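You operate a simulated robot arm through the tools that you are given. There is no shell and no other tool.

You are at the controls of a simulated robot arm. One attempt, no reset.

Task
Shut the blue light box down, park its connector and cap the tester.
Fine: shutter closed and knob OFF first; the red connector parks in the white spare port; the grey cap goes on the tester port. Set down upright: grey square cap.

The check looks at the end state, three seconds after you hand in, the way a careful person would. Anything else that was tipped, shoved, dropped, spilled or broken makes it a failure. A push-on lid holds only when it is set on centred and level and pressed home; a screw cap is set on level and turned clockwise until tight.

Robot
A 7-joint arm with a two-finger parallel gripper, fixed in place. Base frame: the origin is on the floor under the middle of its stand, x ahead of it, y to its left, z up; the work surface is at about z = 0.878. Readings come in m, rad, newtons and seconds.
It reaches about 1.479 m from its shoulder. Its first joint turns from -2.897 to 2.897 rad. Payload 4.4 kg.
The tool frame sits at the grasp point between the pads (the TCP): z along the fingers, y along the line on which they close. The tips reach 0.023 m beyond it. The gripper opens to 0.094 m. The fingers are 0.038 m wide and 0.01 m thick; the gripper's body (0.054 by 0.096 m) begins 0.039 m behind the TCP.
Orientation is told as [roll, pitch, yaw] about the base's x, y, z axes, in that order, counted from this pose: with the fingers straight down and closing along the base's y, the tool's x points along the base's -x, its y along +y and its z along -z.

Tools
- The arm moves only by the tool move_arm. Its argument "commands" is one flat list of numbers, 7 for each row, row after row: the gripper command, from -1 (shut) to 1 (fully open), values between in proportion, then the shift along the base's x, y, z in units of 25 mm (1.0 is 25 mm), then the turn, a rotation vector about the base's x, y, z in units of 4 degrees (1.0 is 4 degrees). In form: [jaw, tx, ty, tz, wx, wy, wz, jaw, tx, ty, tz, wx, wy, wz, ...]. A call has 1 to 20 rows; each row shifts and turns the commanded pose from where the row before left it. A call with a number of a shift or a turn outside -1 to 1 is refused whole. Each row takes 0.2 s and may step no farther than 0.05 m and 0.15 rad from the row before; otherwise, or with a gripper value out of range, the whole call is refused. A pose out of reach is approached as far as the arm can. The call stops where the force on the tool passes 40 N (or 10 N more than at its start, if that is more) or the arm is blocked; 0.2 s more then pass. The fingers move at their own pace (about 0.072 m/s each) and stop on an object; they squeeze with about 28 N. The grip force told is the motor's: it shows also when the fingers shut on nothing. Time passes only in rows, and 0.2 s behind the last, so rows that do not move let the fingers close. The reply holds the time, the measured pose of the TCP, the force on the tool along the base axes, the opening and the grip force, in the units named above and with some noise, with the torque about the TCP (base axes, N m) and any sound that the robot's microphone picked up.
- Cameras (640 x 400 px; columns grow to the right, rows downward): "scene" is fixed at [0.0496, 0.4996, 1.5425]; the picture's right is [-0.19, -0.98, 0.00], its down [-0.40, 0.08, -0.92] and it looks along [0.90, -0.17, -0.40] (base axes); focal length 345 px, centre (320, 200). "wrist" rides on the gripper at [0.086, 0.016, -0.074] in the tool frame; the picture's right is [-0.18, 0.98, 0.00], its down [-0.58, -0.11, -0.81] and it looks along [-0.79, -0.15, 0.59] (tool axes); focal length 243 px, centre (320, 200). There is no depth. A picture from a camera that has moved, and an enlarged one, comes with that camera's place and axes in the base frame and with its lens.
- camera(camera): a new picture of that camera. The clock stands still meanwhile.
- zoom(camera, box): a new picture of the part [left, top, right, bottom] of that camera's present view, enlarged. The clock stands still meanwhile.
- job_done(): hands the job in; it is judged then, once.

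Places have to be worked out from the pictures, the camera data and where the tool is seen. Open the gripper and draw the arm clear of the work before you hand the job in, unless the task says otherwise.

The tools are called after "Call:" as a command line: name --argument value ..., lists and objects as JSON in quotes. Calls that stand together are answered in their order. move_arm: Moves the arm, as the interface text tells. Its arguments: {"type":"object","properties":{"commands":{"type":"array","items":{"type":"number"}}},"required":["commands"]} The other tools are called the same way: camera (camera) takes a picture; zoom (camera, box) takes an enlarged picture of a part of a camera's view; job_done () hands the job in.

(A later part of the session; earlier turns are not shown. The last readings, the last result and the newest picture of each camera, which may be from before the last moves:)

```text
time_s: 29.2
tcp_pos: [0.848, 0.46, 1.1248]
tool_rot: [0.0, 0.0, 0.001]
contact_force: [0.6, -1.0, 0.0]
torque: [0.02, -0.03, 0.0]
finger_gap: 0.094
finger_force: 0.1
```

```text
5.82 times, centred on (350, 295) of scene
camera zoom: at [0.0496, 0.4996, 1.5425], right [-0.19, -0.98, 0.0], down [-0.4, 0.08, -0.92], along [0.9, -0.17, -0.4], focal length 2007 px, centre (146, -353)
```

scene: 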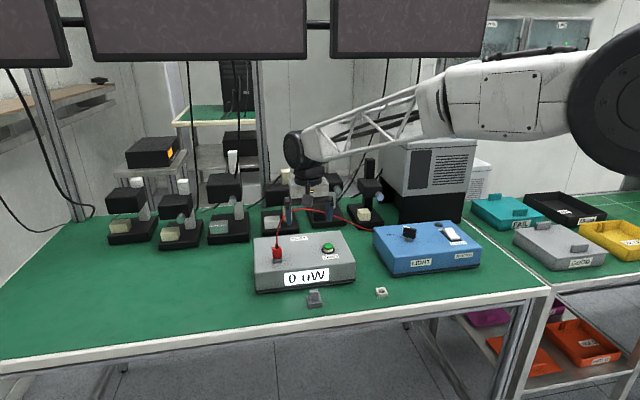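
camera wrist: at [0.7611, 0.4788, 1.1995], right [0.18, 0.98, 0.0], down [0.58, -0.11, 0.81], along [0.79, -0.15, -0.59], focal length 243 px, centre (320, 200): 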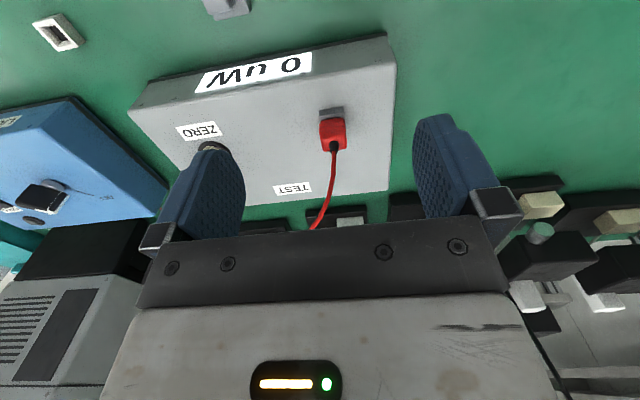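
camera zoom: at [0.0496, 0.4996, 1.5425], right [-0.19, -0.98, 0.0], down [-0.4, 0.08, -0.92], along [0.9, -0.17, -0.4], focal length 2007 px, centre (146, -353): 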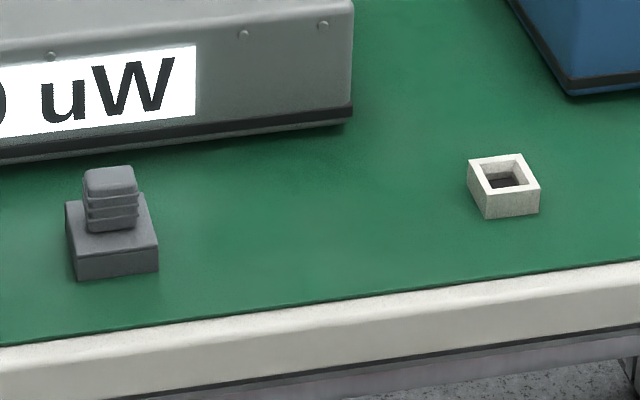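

The port is a small grey socket with the red ribbed plug in it; the cord leaves from the top toward +x. The cap has a ribbed grip on a square base. I'll lower and approach a bit for a second view to triangulate heights.

Call:
move_arm --commands '[1, 0.5, 0.05, -0.6, 0, 0, 0, 1, 0.5, 0.05, -0.6, 0, 0, 0, 1, 0.4, 0, -0.6, 0, 0, 0, 1, 0, 0, -0.4, 0, 0, 0, 1, 0, 0, 0, 0, 0, 0]'

Call:
camera --camera "wrist"

Call:
zoom --camera "wrist" --box '[260, 50, 400, 180]'

Call:
zoom --camera "scene" --box '[240, 180, 340, 270]'

```text
time_s: 30.4
tcp_pos: [0.8827, 0.4605, 1.0688]
tool_rot: [0.001, -0.001, 0.0]
contact_force: [0.4, -0.4, 0.3]
torque: [0.02, 0.01, 0.0]
finger_gap: 0.0939
finger_force: 0.0
```

```text
taken
camera wrist: at [0.7965, 0.4803, 1.1434], right [0.18, 0.98, 0.0], down [0.58, -0.11, 0.81], along [0.79, -0.15, -0.59], focal length 243 px, centre (320, 200)
```

wrist: 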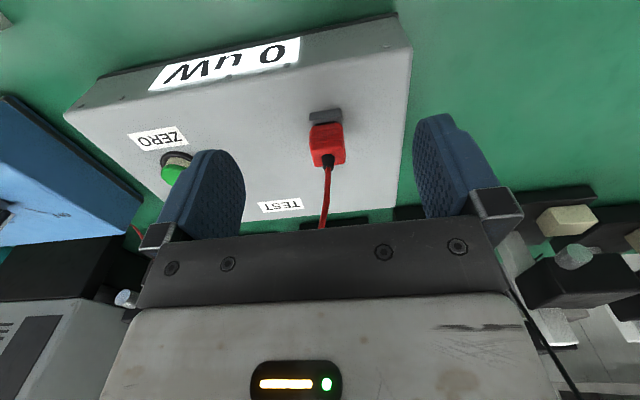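

```text
3.08 times, centred on (330, 115) of wrist
camera zoom: at [0.7965, 0.4803, 1.1434], right [0.18, 0.98, 0.0], down [0.58, -0.11, 0.81], along [0.79, -0.15, -0.59], focal length 746 px, centre (289, 462)
```

zoom: 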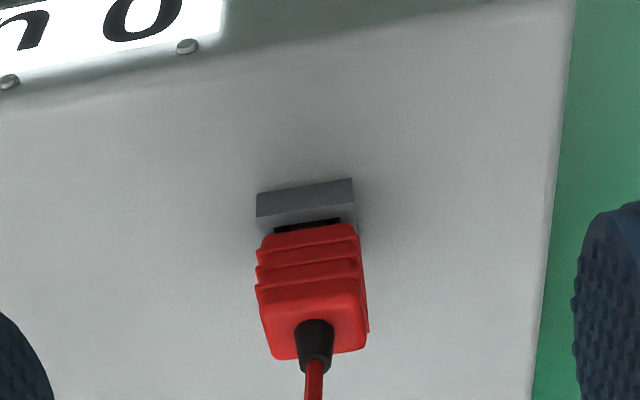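

```text
4.44 times, centred on (290, 225) of scene
camera zoom: at [0.0496, 0.4996, 1.5425], right [-0.19, -0.98, 0.0], down [-0.4, 0.08, -0.92], along [0.9, -0.17, -0.4], focal length 1533 px, centre (453, 89)
```

zoom: 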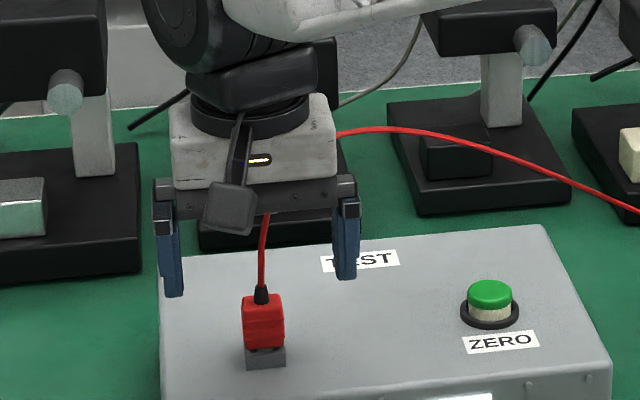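

Triangulating gives a tester top at z≈0.96, a socket about 27 mm square centred near (0.929, 0.4585), and a red body spanning z≈0.977–1.006. It is aligned with the base axes. I'll move over it with the fingers straddling in y, then lower partway and check.

Call:
move_arm --commands '[0.5, 0.6, -0.04, 0, 0, 0, 0, 0.5, 0.6, -0.04, 0, 0, 0, 0, 0.5, 0.65, 0, 0, 0, 0, 0, 0.5, 0, 0, -0.5, 0, 0, 0, 0.3, 0, 0, -0.5, 0, 0, 0, 0.3, 0, 0, 0, 0, 0, 0]'

Call:
camera --camera "wrist"

Call:
zoom --camera "scene" --box '[240, 190, 340, 270]'

```text
time_s: 31.8
tcp_pos: [0.9295, 0.4609, 1.0451]
tool_rot: [0.0, -0.001, 0.002]
contact_force: [0.7, 0.5, 0.0]
torque: [0.0, 0.01, -0.01]
finger_gap: 0.0611
finger_force: 0.0
```

```text
taken
camera wrist: at [0.8428, 0.4788, 1.1193], right [0.18, 0.98, 0.0], down [0.58, -0.11, 0.81], along [0.79, -0.15, -0.59], focal length 243 px, centre (320, 200)
```

wrist: 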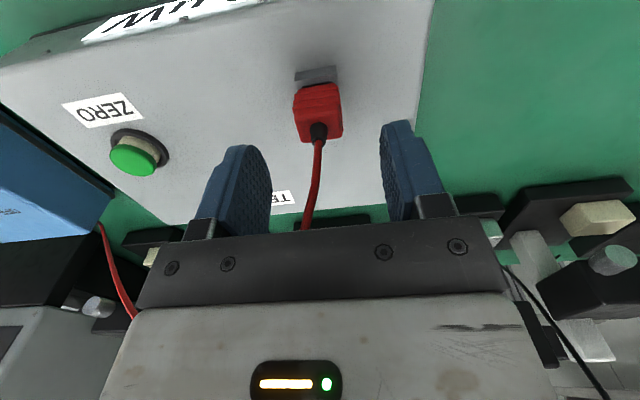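

```text
5.00 times, centred on (290, 230) of scene
camera zoom: at [0.0496, 0.4996, 1.5425], right [-0.19, -0.98, 0.0], down [-0.4, 0.08, -0.92], along [0.9, -0.17, -0.4], focal length 1725 px, centre (470, 50)
```

zoom: 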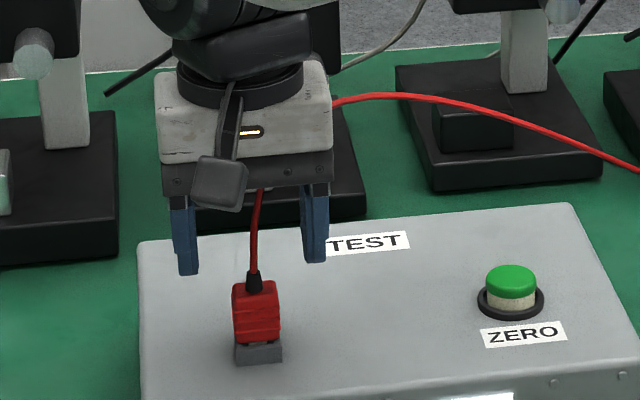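

Checking centring of the connector between the fingers from this closer view.

Call:
zoom --camera "wrist" --box '[240, 50, 440, 190]'

```text
2.86 times, centred on (340, 120) of wrist
camera zoom: at [0.8428, 0.4788, 1.1193], right [0.18, 0.98, 0.0], down [0.58, -0.11, 0.81], along [0.79, -0.15, -0.59], focal length 693 px, centre (263, 429)
```

zoom: 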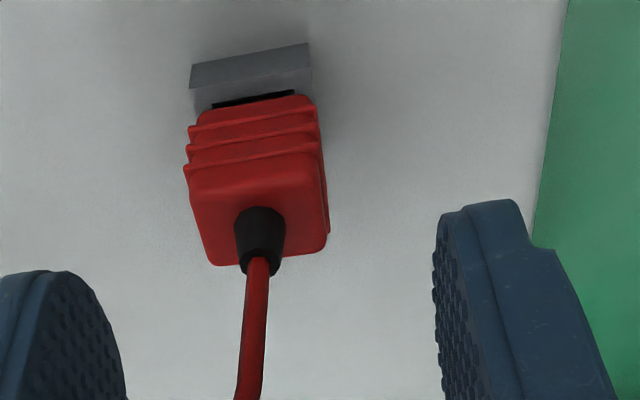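

Connector is within about 1 mm of centre. I'll shift −1 mm in y, lower to z≈1.001 and close in stages.

Call:
move_arm --commands '[0.3, 0.02, -0.04, -0.44, 0, 0, 0, 0.3, 0, 0, -0.44, 0, 0, 0, 0.3, 0, 0, -0.44, 0, 0, 0, 0.3, 0, 0, -0.44, 0, 0, 0, -0.2, 0, 0, 0, 0, 0, 0, -0.2, 0, 0, 0, 0, 0, 0]'

Call:
zoom --camera "wrist" --box '[240, 20, 420, 170]'

Call:
zoom --camera "scene" --box '[250, 210, 320, 266]'

```text
time_s: 33.2
tcp_pos: [0.9295, 0.46, 1.0004]
tool_rot: [0.0, 0.0, 0.003]
contact_force: [-0.6, -0.2, 0.8]
torque: [0.01, 0.04, -0.01]
finger_gap: 0.0377
finger_force: 0.2
```

```text
2.67 times, centred on (330, 95) of wrist
camera zoom: at [0.8433, 0.4777, 1.0753], right [0.18, 0.98, 0.0], down [0.58, -0.11, 0.81], along [0.79, -0.15, -0.59], focal length 647 px, centre (293, 480)
```

zoom: 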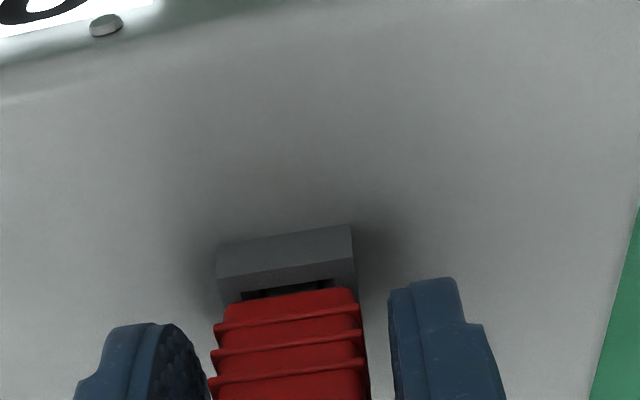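

```text
7.14 times, centred on (285, 238) of scene
camera zoom: at [0.0496, 0.4996, 1.5425], right [-0.19, -0.98, 0.0], down [-0.4, 0.08, -0.92], along [0.9, -0.17, -0.4], focal length 2464 px, centre (570, -71)
```

zoom: 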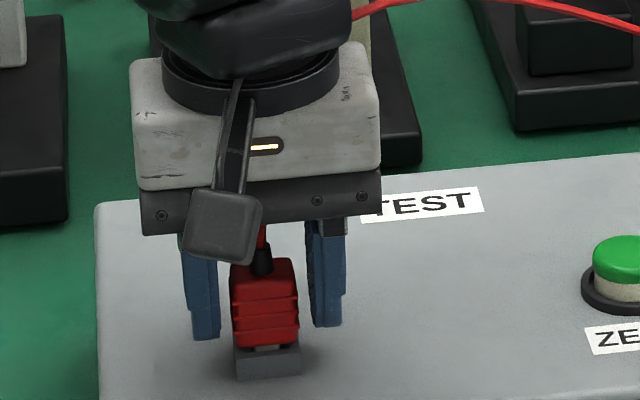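

Clearances look equal on both sides in the scene view. Closing on the connector.

Call:
move_arm --commands '[-0.35, 0, 0, 0, 0, 0, 0, -0.45, 0, 0, 0, 0, 0, 0, -0.6, 0, 0, 0, 0, 0, 0, -1, 0, 0, 0, 0, 0, 0, -1, 0, 0, 0, 0, 0, 0]'

```text
time_s: 34.4
tcp_pos: [0.9299, 0.459, 1.0005]
tool_rot: [0.0, -0.002, 0.001]
contact_force: [0.5, 5.2, 0.0]
torque: [0.18, -0.02, -0.01]
finger_gap: 0.0248
finger_force: 28.1
```

Gripped at 24.8 mm with only 5 N of side load. Now pulling straight up slowly.

Call:
move_arm --commands '[-1, 0, 0.005, 0.1, 0, 0, 0, -1, 0, 0, 0.1, 0, 0, 0, -1, 0, 0, 0.1, 0, 0, 0, -1, 0, 0, 0.1, 0, 0, 0]'

Call:
zoom --camera "scene" --box '[250, 210, 320, 266]'

```text
time_s: 35.4
tcp_pos: [0.9298, 0.4593, 1.0109]
tool_rot: [0.0, -0.001, 0.002]
contact_force: [1.4, -0.5, 0.4]
torque: [0.03, -0.01, 0.0]
finger_gap: 0.0251
finger_force: 28.4
```

```text
7.14 times, centred on (285, 238) of scene
camera zoom: at [0.0496, 0.4996, 1.5425], right [-0.19, -0.98, 0.0], down [-0.4, 0.08, -0.92], along [0.9, -0.17, -0.4], focal length 2464 px, centre (570, -71)
```

zoom: 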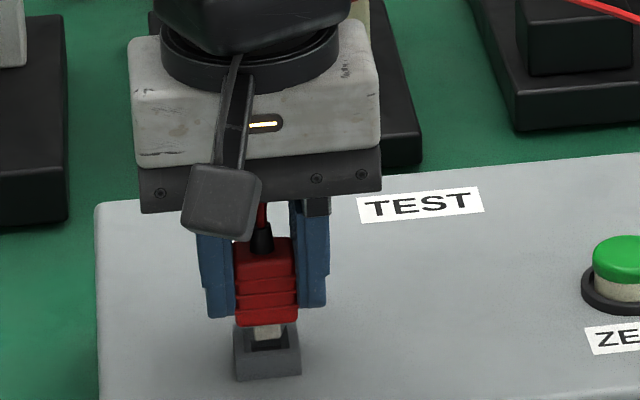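

The plug is sliding out cleanly with almost no side force. I'll lift clear and carry it toward the white spare port near (0.81, 0.17).

Call:
move_arm --commands '[-1, 0, 0, 0.3, 0, 0, 0, -1, 0, 0, 0.6, 0, 0, 0, -1, 0, 0, 1, 0, 0, 0, -1, 0, 0, 1, 0, 0, 0, -1, 0, 0, 1, 0, 0, 0, -1, 0, 0, 0.5, 0, 0, 0, -1, -0.4, -0.6, 0, 0, 0, 0, -1, -0.4, -0.9, 0, 0, 0, 0, -1, -0.4, -0.9, 0, 0, 0, 0, -1, -0.4, -0.9, 0, 0, 0, 0, -1, -0.4, -0.9, 0, 0, 0, 0, -1, -0.4, -0.9, 0, 0, 0, 0, -1, -0.4, -0.9, 0, 0, 0, 0, -1, -0.4, -0.9, 0, 0, 0, 0, -1, -0.4, -0.9, 0, 0, 0, 0, -1, -0.4, -0.9, 0, 0, 0, 0, -1, -0.4, -0.9, 0, 0, 0, 0, -1, -0.4, -0.9, 0, 0, 0, 0, -1, -0.2, -0.9, 0, 0, 0, 0, -1, 0, 0, 0, 0, 0, 0]'

Call:
camera --camera "wrist"

Call:
camera --camera "scene"

```text
time_s: 39.6
tcp_pos: [0.8051, 0.1747, 1.1219]
tool_rot: [0.001, -0.001, 0.003]
contact_force: [-1.1, 0.0, 0.0]
torque: [0.02, 0.0, 0.0]
finger_gap: 0.0252
finger_force: 27.6
```

```text
taken
camera wrist: at [0.7182, 0.1924, 1.1957], right [0.18, 0.98, 0.0], down [0.58, -0.11, 0.81], along [0.79, -0.15, -0.59], focal length 243 px, centre (320, 200)
```

wrist: 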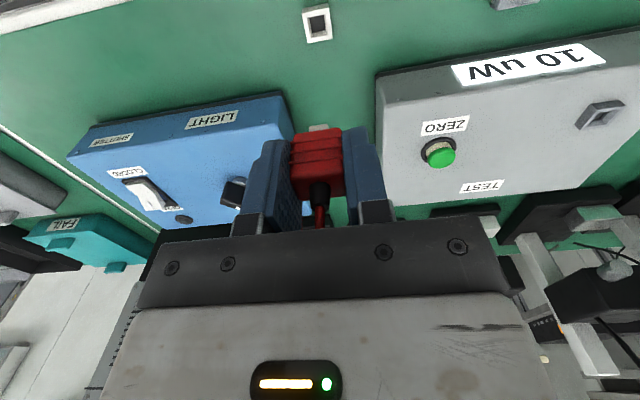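

```text
taken
```

scene: 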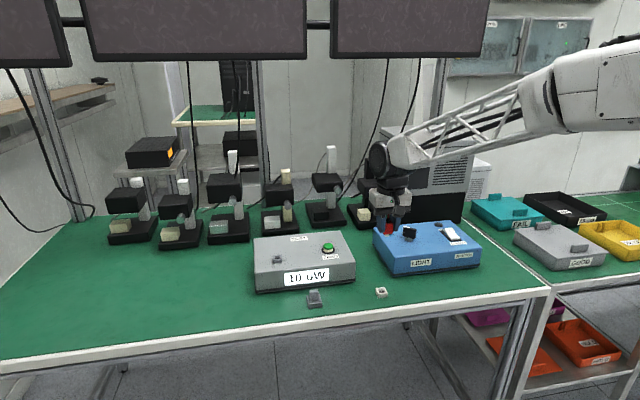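

The connector is held; the tester reads stray light (10 uW) with its port open. The white port is visible at the top of the wrist view; enlarging it.

Call:
zoom --camera "wrist" --box '[280, 0, 360, 60]'

Call:
zoom --camera "wrist" --box '[240, 110, 400, 240]'

Call:
zoom --camera "scene" --box '[350, 200, 430, 310]'

```text
6.67 times, centred on (320, 30) of wrist
camera zoom: at [0.7182, 0.1924, 1.1957], right [0.18, 0.98, 0.0], down [0.58, -0.11, 0.81], along [0.79, -0.15, -0.59], focal length 1618 px, centre (320, 1333)
```

zoom: 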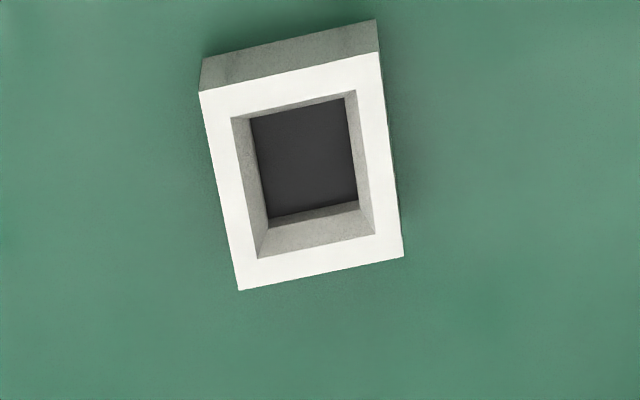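

```text
3.08 times, centred on (320, 175) of wrist
camera zoom: at [0.7182, 0.1924, 1.1957], right [0.18, 0.98, 0.0], down [0.58, -0.11, 0.81], along [0.79, -0.15, -0.59], focal length 746 px, centre (320, 277)
```

zoom: 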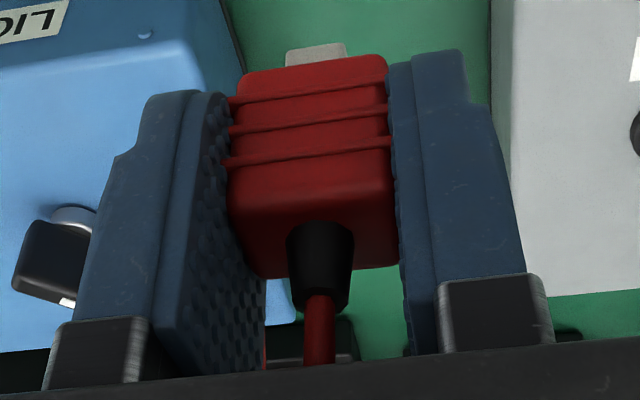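

```text
3.64 times, centred on (390, 255) of scene
camera zoom: at [0.0496, 0.4996, 1.5425], right [-0.19, -0.98, 0.0], down [-0.4, 0.08, -0.92], along [0.9, -0.17, -0.4], focal length 1255 px, centre (66, 0)
```

zoom: 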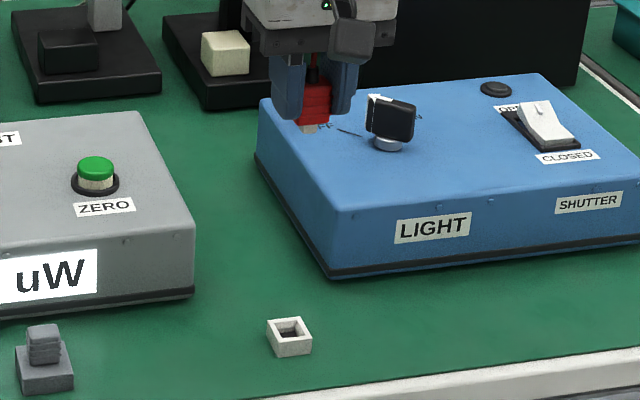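

White port centre works out to about (0.8165, 0.1694), aligned with the axes. Its top is at z≈0.893 and the hole is about 20 mm against a plug of about 11 mm. I'll move over it and descend to leave the plug just above it, then check.

Call:
move_arm --commands '[-1, 0.226, -0.096, -0.5, 0, 0, 0, -1, 0.226, -0.096, -0.8, 0, 0, 0, -1, 0, 0, -1, 0, 0, 0, -1, 0, 0, -1, 0, 0, 0, -1, 0, 0, -1, 0, 0, 0, -1, 0, 0, -1, 0, 0, 0, -1, 0, 0, -0.8, 0, 0, 0, -1, 0, 0, 0, 0, 0, 0]'

Call:
camera --camera "wrist"

Call:
zoom --camera "scene" --box '[340, 230, 430, 310]'

```text
time_s: 41.4
tcp_pos: [0.8174, 0.1696, 0.9678]
tool_rot: [-0.001, -0.001, 0.003]
contact_force: [-0.5, 0.2, 0.2]
torque: [-0.01, 0.01, 0.03]
finger_gap: 0.025
finger_force: 28.1
```

```text
taken
camera wrist: at [0.7302, 0.1882, 1.0427], right [0.18, 0.98, 0.0], down [0.58, -0.11, 0.81], along [0.79, -0.15, -0.59], focal length 243 px, centre (320, 200)
```

wrist: 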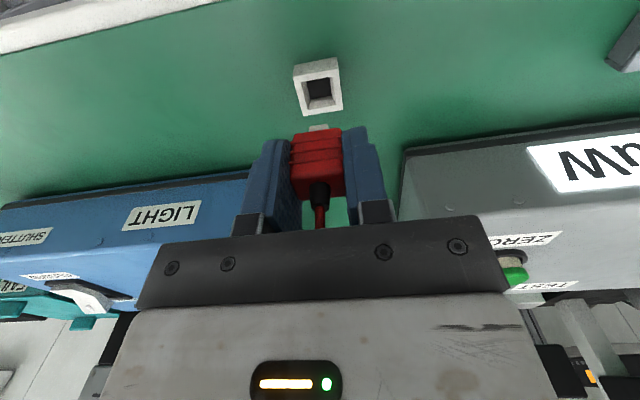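

```text
5.00 times, centred on (385, 270) of scene
camera zoom: at [0.0496, 0.4996, 1.5425], right [-0.19, -0.98, 0.0], down [-0.4, 0.08, -0.92], along [0.9, -0.17, -0.4], focal length 1725 px, centre (-5, -150)
```

zoom: 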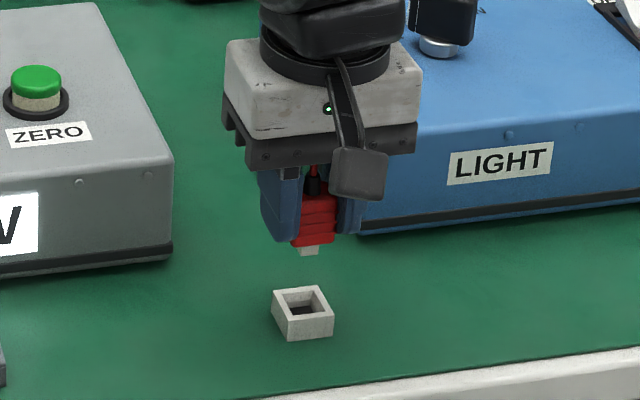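

The plug hangs above the port. Enlarging the wrist view to verify the alignment before inserting.

Call:
zoom --camera "wrist" --box '[270, 45, 370, 205]'

Call:
zoom --camera "scene" --box '[385, 265, 420, 302]'

```text
2.50 times, centred on (320, 125) of wrist
camera zoom: at [0.7302, 0.1882, 1.0427], right [0.18, 0.98, 0.0], down [0.58, -0.11, 0.81], along [0.79, -0.15, -0.59], focal length 606 px, centre (320, 388)
```

zoom: 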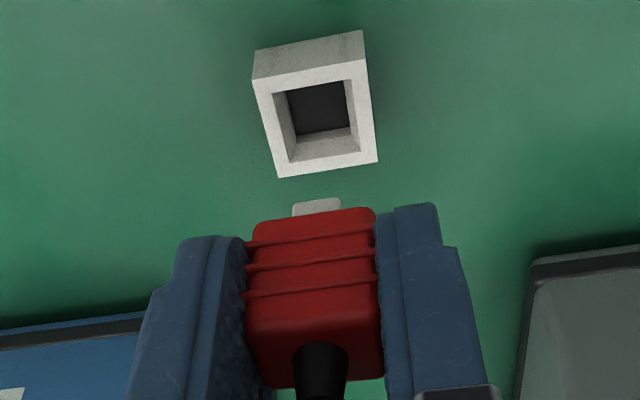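

```text
10.81 times, centred on (402, 284) of scene
camera zoom: at [0.0496, 0.4996, 1.5425], right [-0.19, -0.98, 0.0], down [-0.4, 0.08, -0.92], along [0.9, -0.17, -0.4], focal length 3730 px, centre (-572, -703)
```

zoom: 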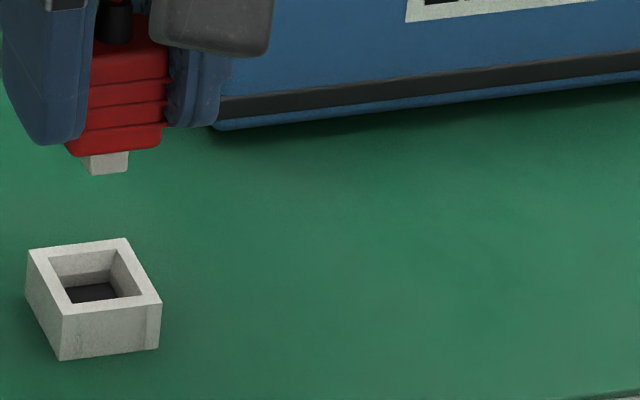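

Alignment is within about 1 mm in both views. I'll nudge x by −1 mm and lower the plug into the port, slowing near the expected seat (TCP z≈0.923).

Call:
move_arm --commands '[-1, -0.04, 0, -0.4, 0, 0, 0, -1, 0, 0, -0.5, 0, 0, 0, -1, 0, 0, -0.3, 0, 0, 0, -1, 0, 0, -0.12, 0, 0, 0, -1, 0, 0, -0.12, 0, 0, 0, -1, 0, 0, -0.08, 0, 0, 0, -1, 0, 0, -0.05, 0, 0, 0]'

Call:
zoom --camera "scene" --box '[375, 255, 425, 305]'

Call:
zoom --camera "wrist" --box '[260, 70, 380, 200]'

```text
time_s: 43.0
tcp_pos: [0.8159, 0.1698, 0.9297]
tool_rot: [0.0, 0.001, 0.003]
contact_force: [0.1, 0.7, 0.3]
torque: [-0.01, -0.01, 0.03]
finger_gap: 0.0251
finger_force: 28.0
```

```text
8.00 times, centred on (400, 280) of scene
camera zoom: at [0.0496, 0.4996, 1.5425], right [-0.19, -0.98, 0.0], down [-0.4, 0.08, -0.92], along [0.9, -0.17, -0.4], focal length 2760 px, centre (-320, -440)
```

zoom: 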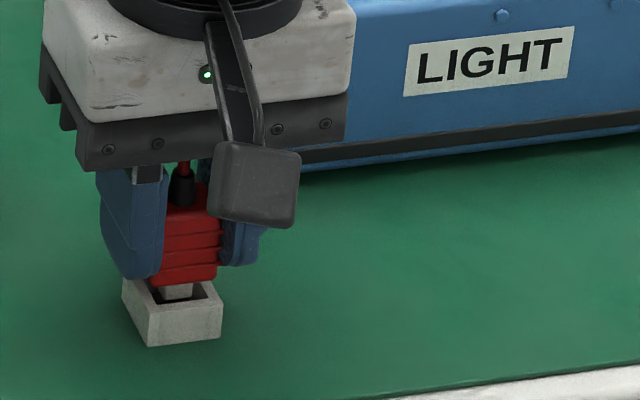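

```text
3.08 times, centred on (320, 135) of wrist
camera zoom: at [0.7286, 0.1878, 1.0039], right [0.18, 0.98, 0.0], down [0.58, -0.11, 0.81], along [0.79, -0.15, -0.59], focal length 746 px, centre (320, 400)
```

zoom: 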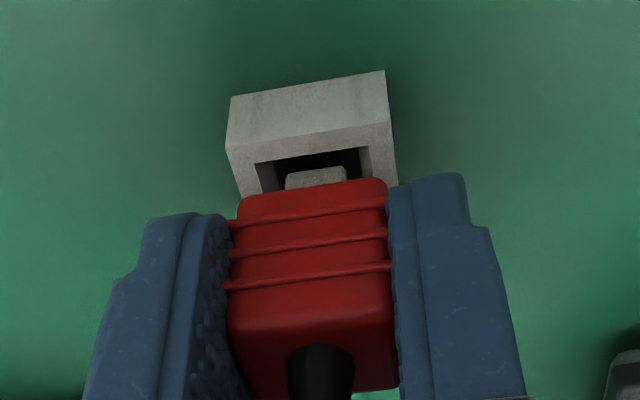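

The plug is inside the hole, centred and without contact so far. Lowering in about 1 mm steps until it seats.

Call:
move_arm --commands '[-1, 0, 0, -0.06, 0, 0, 0, -1, 0, 0, -0.06, 0, 0, 0, -1, 0, 0, -0.05, 0, 0, 0, -1, 0, 0, -0.04, 0, 0, 0]'

Call:
zoom --camera "scene" --box '[375, 255, 425, 305]'

```text
time_s: 44.0
tcp_pos: [0.8154, 0.1702, 0.9235]
tool_rot: [0.0, -0.001, 0.002]
contact_force: [0.9, 0.5, -0.5]
torque: [-0.02, -0.01, 0.02]
finger_gap: 0.0246
finger_force: 28.1
```

```text
8.00 times, centred on (400, 280) of scene
camera zoom: at [0.0496, 0.4996, 1.5425], right [-0.19, -0.98, 0.0], down [-0.4, 0.08, -0.92], along [0.9, -0.17, -0.4], focal length 2760 px, centre (-320, -440)
```

zoom: 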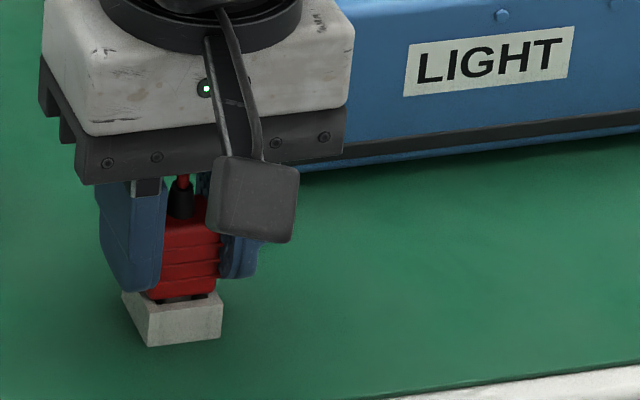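

No contact yet and the body is just above the port rim. Continuing down in 1 mm steps.

Call:
move_arm --commands '[-1, 0, 0, -0.04, 0, 0, 0, -1, 0, 0, -0.04, 0, 0, 0, -1, 0, 0, -0.04, 0, 0, 0]'

Call:
zoom --camera "scene" --box '[375, 255, 425, 305]'

Call:
zoom --camera "wrist" --box '[260, 70, 380, 200]'

```text
time_s: 44.8
tcp_pos: [0.8161, 0.1691, 0.922]
tool_rot: [0.001, -0.005, 0.002]
contact_force: [-2.9, -0.6, 27.2]
torque: [-0.09, -0.01, -0.02]
finger_gap: 0.0249
finger_force: 28.5
```

```text
8.00 times, centred on (400, 280) of scene
camera zoom: at [0.0496, 0.4996, 1.5425], right [-0.19, -0.98, 0.0], down [-0.4, 0.08, -0.92], along [0.9, -0.17, -0.4], focal length 2760 px, centre (-320, -440)
```

zoom: 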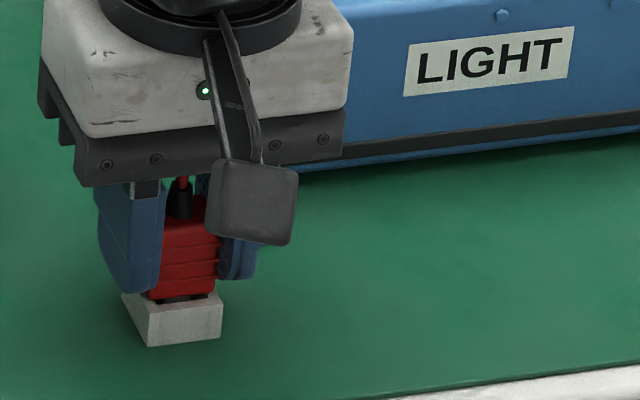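

```text
3.08 times, centred on (320, 135) of wrist
camera zoom: at [0.7291, 0.1878, 0.997], right [0.18, 0.98, 0.0], down [0.58, -0.11, 0.81], along [0.79, -0.15, -0.59], focal length 746 px, centre (320, 400)
```

zoom: 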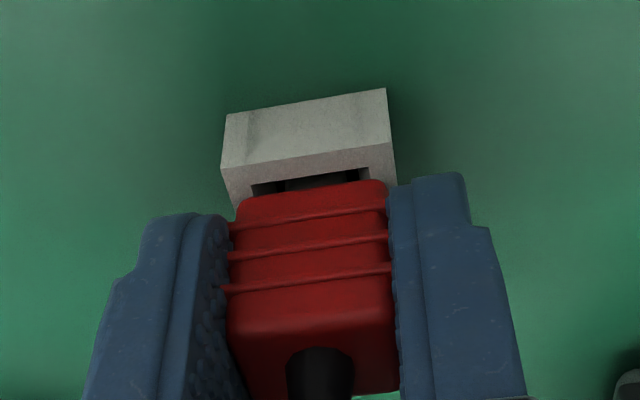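

Contact with 27 N at z=0.922, exactly the expected seat height, and it looks the same as when it was in the tester port. I'll ease the load, open the fingers and lift straight up.

Call:
move_arm --commands '[-1, 0, 0, 0.03, 0, 0, 0, -0.3, 0, 0, 0, 0, 0, 0, 0.1, 0, 0, 0, 0, 0, 0, 0.2, 0, 0, 0, 0, 0, 0, 0.2, 0, 0, 0.3, 0, 0, 0, 0.2, 0, 0, 0.8, 0, 0, 0, 0.2, 0, 0, 0.8, 0, 0, 0, 0.2, 0, 0, 0, 0, 0, 0]'

Call:
zoom --camera "scene" --box '[350, 220, 450, 310]'

Call:
camera --camera "wrist"

```text
time_s: 46.6
tcp_pos: [0.8148, 0.1691, 0.9689]
tool_rot: [0.0, 0.0, 0.002]
contact_force: [0.1, 0.0, -0.5]
torque: [0.03, 0.0, -0.01]
finger_gap: 0.0564
finger_force: 0.0
```

```text
4.44 times, centred on (400, 265) of scene
camera zoom: at [0.0496, 0.4996, 1.5425], right [-0.19, -0.98, 0.0], down [-0.4, 0.08, -0.92], along [0.9, -0.17, -0.4], focal length 1533 px, centre (-36, -89)
```

zoom: 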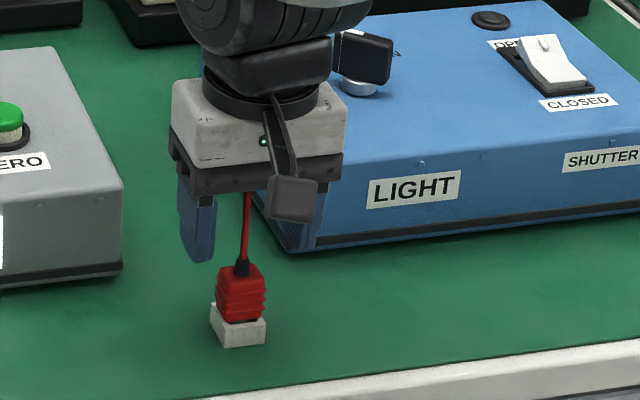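

```text
taken
camera wrist: at [0.7285, 0.1871, 1.0437], right [0.18, 0.98, 0.0], down [0.58, -0.11, 0.81], along [0.79, -0.15, -0.59], focal length 243 px, centre (320, 200)
```

wrist: 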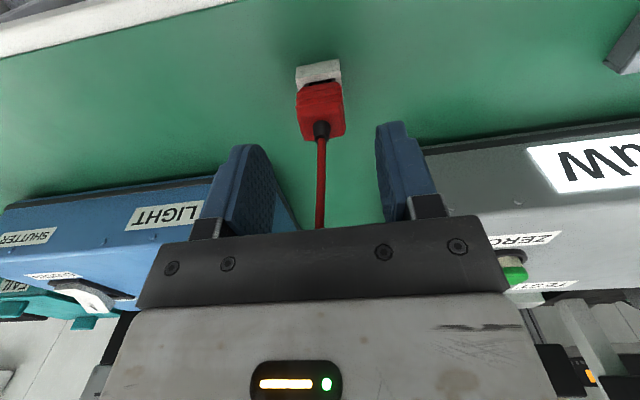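

The connector stands in the white port. I'll check its seating closely before moving off.

Call:
zoom --camera "scene" --box '[385, 260, 425, 305]'

Call:
zoom --camera "wrist" --box '[280, 45, 370, 165]'

```text
8.89 times, centred on (405, 282) of scene
camera zoom: at [0.0496, 0.4996, 1.5425], right [-0.19, -0.98, 0.0], down [-0.4, 0.08, -0.92], along [0.9, -0.17, -0.4], focal length 3067 px, centre (-436, -533)
```

zoom: 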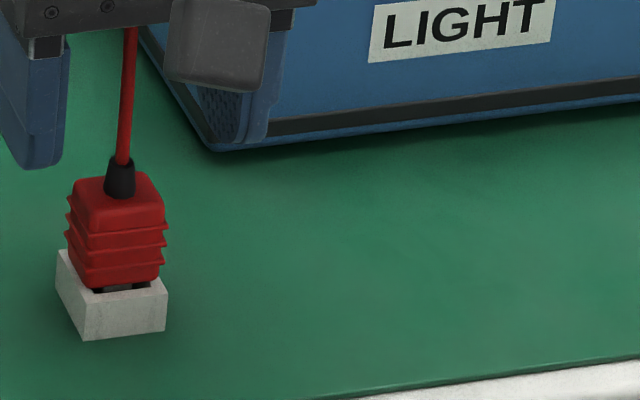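

```text
3.33 times, centred on (325, 105) of wrist
camera zoom: at [0.7285, 0.1871, 1.0437], right [0.18, 0.98, 0.0], down [0.58, -0.11, 0.81], along [0.79, -0.15, -0.59], focal length 809 px, centre (303, 517)
```

zoom: 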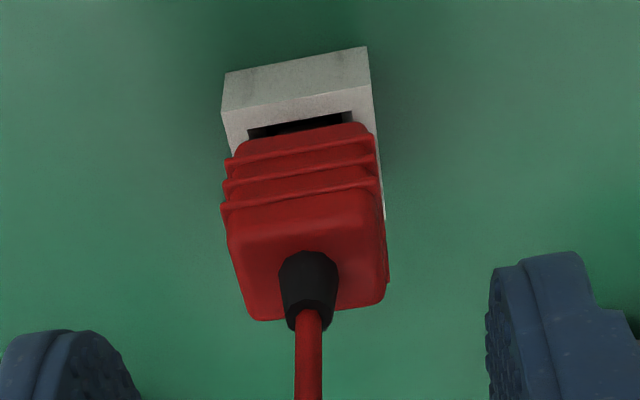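

It is seated upright, like it was in the tester. I'll back the gripper off in −x so the cord slips out between the fingers, then move to view the grey cap near (0.82, 0.37).

Call:
move_arm --commands '[0.4, -0.2, 0, 0.6, 0, 0, 0, 0.6, -0.6, 0, 0.5, 0, 0, 0, 0.8, -0.8, 0, 0.3, 0, 0, 0, 1, -0.8, 0, 0.5, 0, 0, 0, 1, -0.4, 0.5, 1, 0, 0, 0, 1, 0, 1, 0.8, 0, 0, 0, 1, 0, 1, 0, 0, 0, 0, 1, 0, 1, 0, 0, 0, 0, 1, 0, 1, 0, 0, 0, 0, 1, 0, 1, 0, 0, 0, 0, 1, 0.4, 1, 0, 0, 0, 0, 1, 0.6, 1, 0, 0, 0, 0, 1, 0.6, 0.5, 0, 0, 0, 0, 1, 0, 0, 0, 0, 0, 0]'

Call:
camera --camera "wrist"

Call:
camera --camera "scene"

```text
time_s: 49.6
tcp_pos: [0.7855, 0.3692, 1.0617]
tool_rot: [-0.001, 0.002, -0.001]
contact_force: [-0.4, -1.2, -0.7]
torque: [0.01, 0.01, -0.01]
finger_gap: 0.0941
finger_force: 0.1
```

```text
taken
camera wrist: at [0.6985, 0.3878, 1.1356], right [0.18, 0.98, 0.0], down [0.58, -0.11, 0.81], along [0.79, -0.15, -0.59], focal length 243 px, centre (320, 200)
```

wrist: 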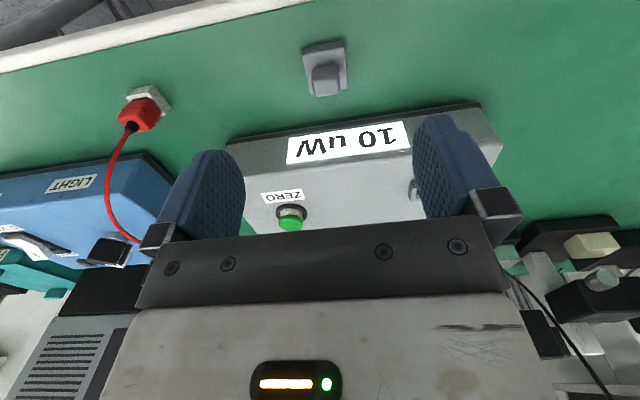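

```text
taken
```

scene: 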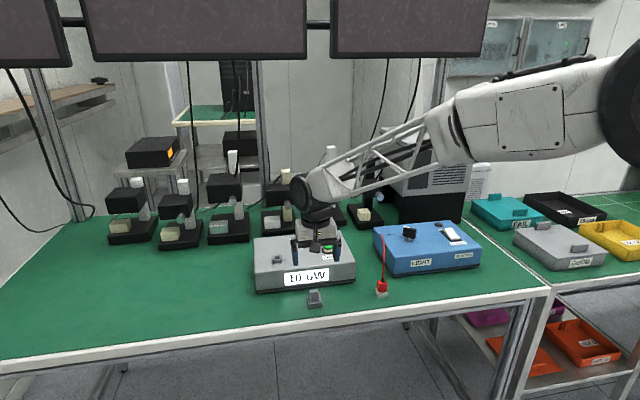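

The connector stays parked. Now the cap is in view; enlarging it from both cameras.

Call:
zoom --camera "wrist" --box '[280, 20, 370, 110]'

Call:
zoom --camera "scene" --box '[295, 280, 335, 315]'

Call:
zoom --camera "scene" --box '[250, 235, 310, 285]'

Call:
zoom --camera "scene" --box '[360, 220, 420, 310]'

```text
4.44 times, centred on (325, 65) of wrist
camera zoom: at [0.6985, 0.3878, 1.1356], right [0.18, 0.98, 0.0], down [0.58, -0.11, 0.81], along [0.79, -0.15, -0.59], focal length 1078 px, centre (298, 800)
```

zoom: 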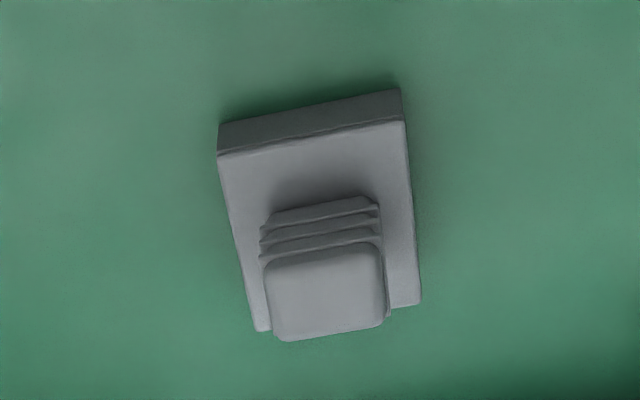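

```text
11.43 times, centred on (315, 298) of scene
camera zoom: at [0.0496, 0.4996, 1.5425], right [-0.19, -0.98, 0.0], down [-0.4, 0.08, -0.92], along [0.9, -0.17, -0.4], focal length 3943 px, centre (377, -914)
```

zoom: 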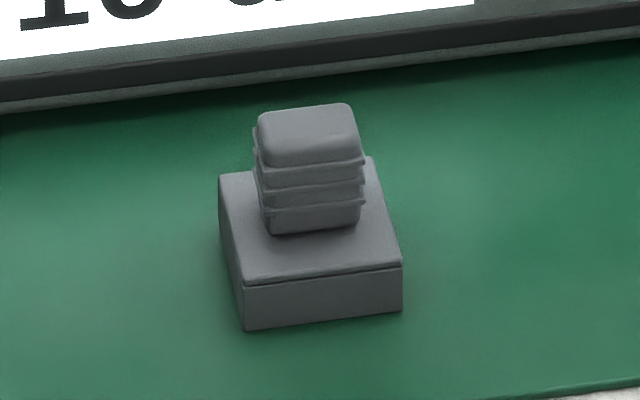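

```text
8.00 times, centred on (280, 260) of scene
camera zoom: at [0.0496, 0.4996, 1.5425], right [-0.19, -0.98, 0.0], down [-0.4, 0.08, -0.92], along [0.9, -0.17, -0.4], focal length 2760 px, centre (640, -280)
```

zoom: 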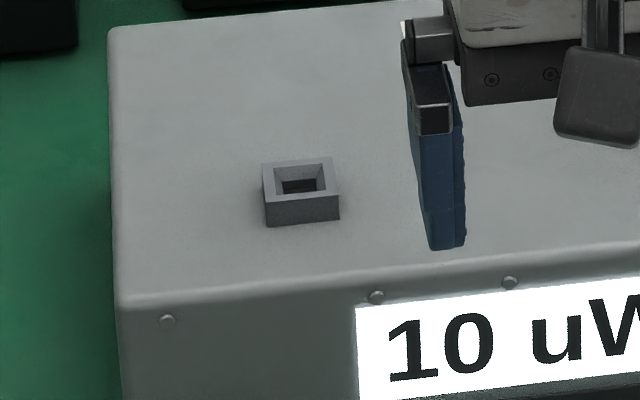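

```text
4.44 times, centred on (390, 265) of scene
camera zoom: at [0.0496, 0.4996, 1.5425], right [-0.19, -0.98, 0.0], down [-0.4, 0.08, -0.92], along [0.9, -0.17, -0.4], focal length 1533 px, centre (9, -89)
```

zoom: 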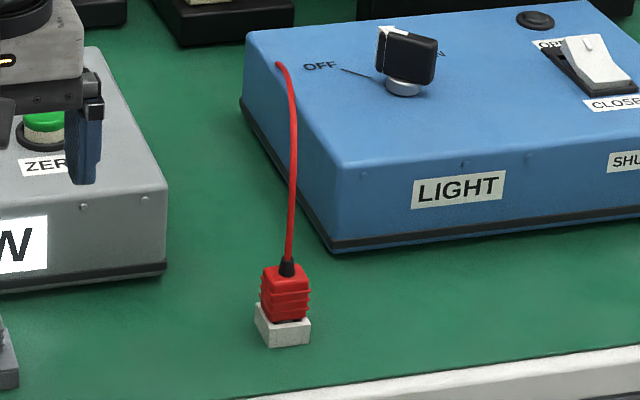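

The cap has a 39 mm square base with its top at z≈0.894. It carries a ribbed grip about 25 mm wide in y, up to z≈0.917, centred near (0.817, 0.369). I'll move above it with partly opened fingers.

Call:
move_arm --commands '[0.5, 0.6, 0, -0.4, 0, 0, 0, 0.3, 0.65, 0, -0.8, 0, 0, 0, 0.2, 0, 0, -1, 0, 0, 0, 0.2, 0, 0, -1, 0, 0, 0, 0.2, 0, 0, -0.8, 0, 0, 0, 0.2, 0, 0, 0, 0, 0, 0]'

Call:
zoom --camera "wrist" --box '[230, 30, 430, 180]'

Call:
zoom --camera "scene" --box '[280, 245, 360, 315]'

```text
time_s: 51.0
tcp_pos: [0.816, 0.3708, 0.9601]
tool_rot: [0.001, 0.0, 0.002]
contact_force: [0.3, 0.4, 0.3]
torque: [-0.01, 0.03, 0.0]
finger_gap: 0.0565
finger_force: 0.0
```

```text
2.67 times, centred on (330, 105) of wrist
camera zoom: at [0.7302, 0.3888, 1.0359], right [0.18, 0.98, 0.0], down [0.58, -0.11, 0.81], along [0.79, -0.15, -0.59], focal length 647 px, centre (293, 453)
```

zoom: 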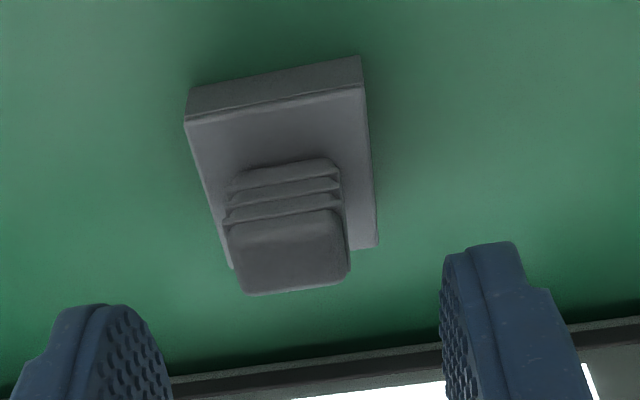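

```text
5.71 times, centred on (320, 280) of scene
camera zoom: at [0.0496, 0.4996, 1.5425], right [-0.19, -0.98, 0.0], down [-0.4, 0.08, -0.92], along [0.9, -0.17, -0.4], focal length 1972 px, centre (320, -257)
```

zoom: 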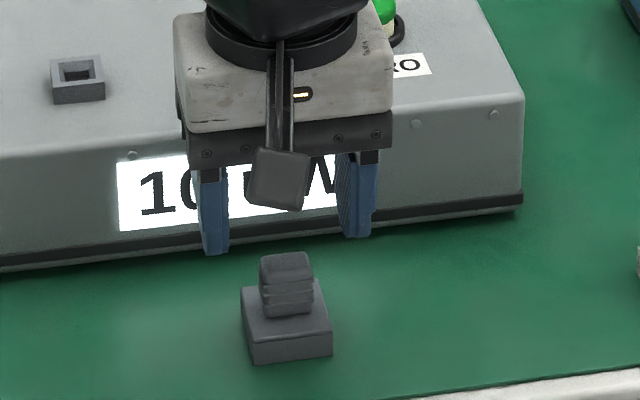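

The cap sits about 1 mm toward −y and 1.5 mm toward −x of the tool centre. I'll correct this, descend around the grip to z≈0.921, and check before closing.

Call:
move_arm --commands '[0.2, -0.06, -0.04, -0.4, 0, 0, 0, 0.1, 0, 0, -0.5, 0, 0, 0, 0, 0, 0, -0.4, 0, 0, 0, -0.2, 0, 0, -0.26, 0, 0, 0, -0.2, 0, 0, 0, 0, 0, 0]'

Call:
zoom --camera "wrist" --box '[240, 40, 420, 190]'

Call:
zoom --camera "scene" --box '[280, 260, 350, 315]'

```text
time_s: 52.2
tcp_pos: [0.8166, 0.3699, 0.9224]
tool_rot: [-0.001, 0.0, 0.0]
contact_force: [-1.0, 0.2, 0.0]
torque: [-0.02, -0.02, 0.02]
finger_gap: 0.0375
finger_force: 0.0
```

```text
2.67 times, centred on (330, 115) of wrist
camera zoom: at [0.7287, 0.3872, 0.9975], right [0.18, 0.98, 0.0], down [0.58, -0.11, 0.81], along [0.79, -0.15, -0.59], focal length 647 px, centre (293, 427)
```

zoom: 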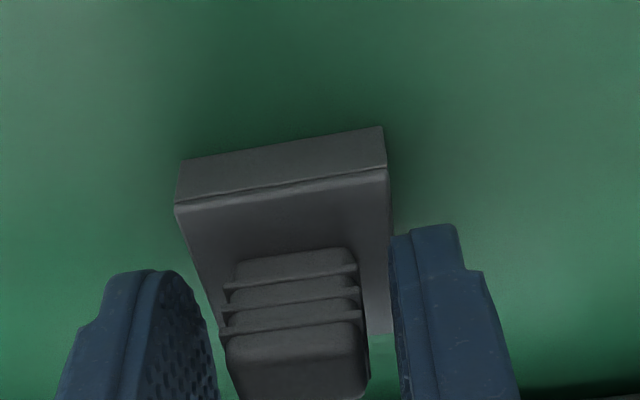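

```text
7.27 times, centred on (315, 288) of scene
camera zoom: at [0.0496, 0.4996, 1.5425], right [-0.19, -0.98, 0.0], down [-0.4, 0.08, -0.92], along [0.9, -0.17, -0.4], focal length 2509 px, centre (356, -436)
```

zoom: 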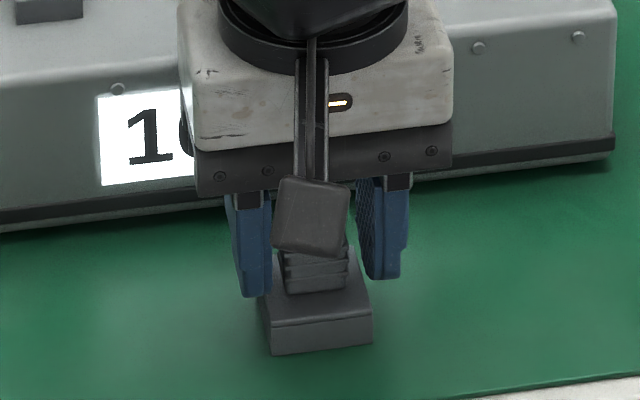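

Gaps on both sides look equal. Closing on the grip in stages.

Call:
move_arm --commands '[-0.35, 0, 0, 0, 0, 0, 0, -0.45, 0, 0, 0, 0, 0, 0, -0.6, 0, 0, 0, 0, 0, 0, -1, 0, 0, 0, 0, 0, 0, -1, 0, 0, 0, 0, 0, 0]'

Call:
zoom --camera "wrist" --box '[240, 40, 420, 190]'

```text
time_s: 53.4
tcp_pos: [0.8156, 0.3695, 0.9228]
tool_rot: [-0.001, -0.001, 0.001]
contact_force: [0.1, 0.9, 1.8]
torque: [-0.02, 0.01, 0.03]
finger_gap: 0.0227
finger_force: 27.7
```

```text
2.67 times, centred on (330, 115) of wrist
camera zoom: at [0.7287, 0.3872, 0.9976], right [0.18, 0.98, 0.0], down [0.58, -0.11, 0.81], along [0.79, -0.15, -0.59], focal length 647 px, centre (293, 427)
```

zoom: 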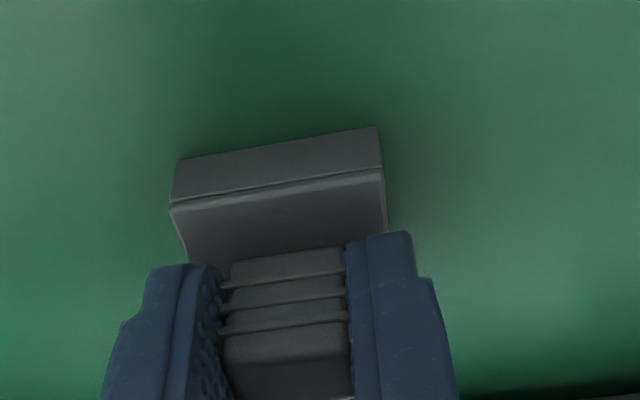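

The cap is held centred (22.7 mm). I'll lift it straight up and carry it over the tester port near (0.930, 0.459).

Call:
move_arm --commands '[-1, 0, 0, 0.3, 0, 0, 0, -1, 0, 0, 1, 0, 0, 0, -1, 0, 0, 1, 0, 0, 0, -1, 0, 0, 1, 0, 0, 0, -1, 0, 0, 1, 0, 0, 0, -1, 0, 0, 1, 0, 0, 0, -1, 0, 0, 1, 0, 0, 0, -1, 0, 0, 1, 0, 0, 0, -1, 0.8, 0.6, 0, 0, 0, 0, -1, 0.8, 0.6, 0, 0, 0, 0, -1, 0.8, 0.6, 0, 0, 0, 0, -1, 0.8, 0.6, 0, 0, 0, 0, -1, 0.8, 0.6, 0, 0, 0, 0, -1, 0.56, 0.56, 0, 0, 0, 0, -1, 0, 0, 0, 0, 0, 0]'

Call:
camera --camera "wrist"

Call:
zoom --camera "wrist" --box '[260, 20, 380, 170]'

Call:
zoom --camera "scene" --box '[230, 180, 330, 280]'

```text
time_s: 56.6
tcp_pos: [0.9304, 0.4571, 1.1048]
tool_rot: [0.0, 0.001, 0.0]
contact_force: [-0.2, 0.7, -0.1]
torque: [0.0, 0.02, -0.01]
finger_gap: 0.0227
finger_force: 27.9
```

```text
taken
camera wrist: at [0.8431, 0.4755, 1.1796], right [0.18, 0.98, 0.0], down [0.58, -0.11, 0.81], along [0.79, -0.15, -0.59], focal length 243 px, centre (320, 200)
```

wrist: 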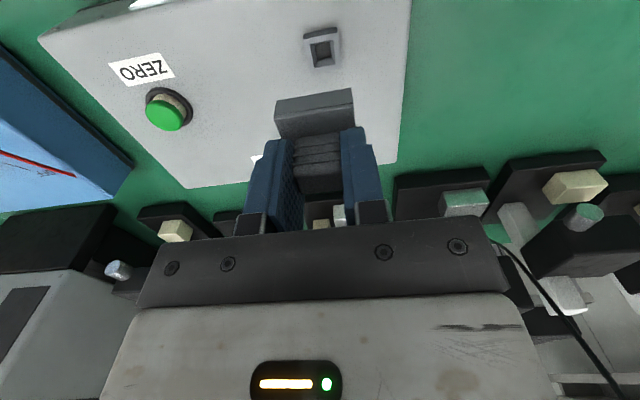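

```text
2.67 times, centred on (320, 95) of wrist
camera zoom: at [0.8431, 0.4755, 1.1796], right [0.18, 0.98, 0.0], down [0.58, -0.11, 0.81], along [0.79, -0.15, -0.59], focal length 647 px, centre (320, 480)
```

zoom: 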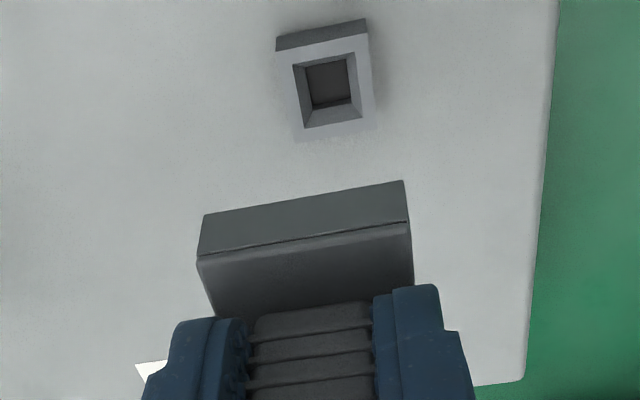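

```text
4.00 times, centred on (280, 230) of scene
camera zoom: at [0.0496, 0.4996, 1.5425], right [-0.19, -0.98, 0.0], down [-0.4, 0.08, -0.92], along [0.9, -0.17, -0.4], focal length 1380 px, centre (480, 80)
```

zoom: 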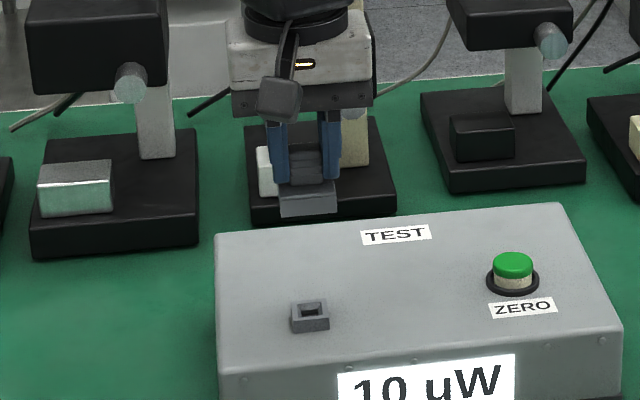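

Port and cap are both visible. Enlarging the port for precise alignment.

Call:
zoom --camera "wrist" --box '[290, 15, 354, 79]'

Call:
zoom --camera "wrist" --box '[265, 80, 365, 180]'

```text
6.25 times, centred on (322, 47) of wrist
camera zoom: at [0.8431, 0.4755, 1.1796], right [0.18, 0.98, 0.0], down [0.58, -0.11, 0.81], along [0.79, -0.15, -0.59], focal length 1516 px, centre (308, 1156)
```

zoom: 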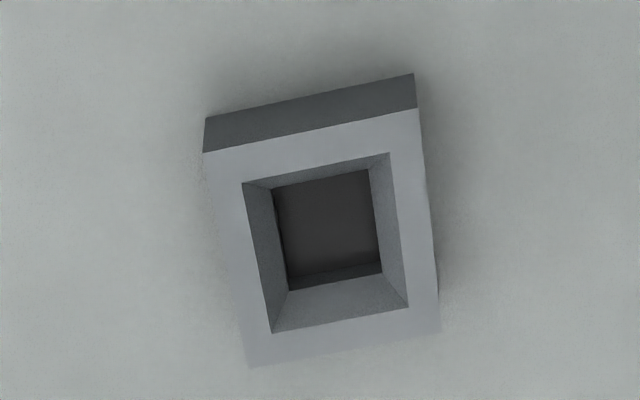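

```text
4.00 times, centred on (315, 130) of wrist
camera zoom: at [0.8431, 0.4755, 1.1796], right [0.18, 0.98, 0.0], down [0.58, -0.11, 0.81], along [0.79, -0.15, -0.59], focal length 970 px, centre (340, 480)
```

zoom: 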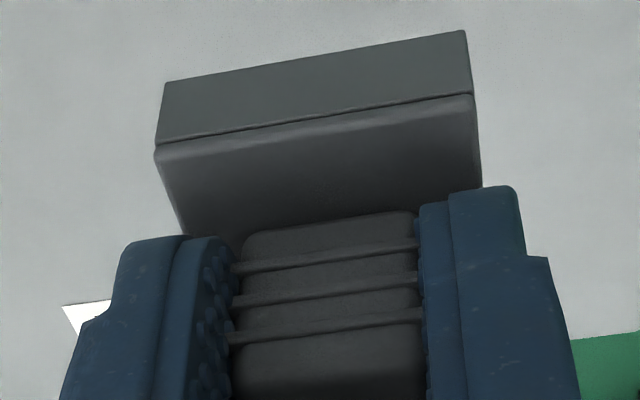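

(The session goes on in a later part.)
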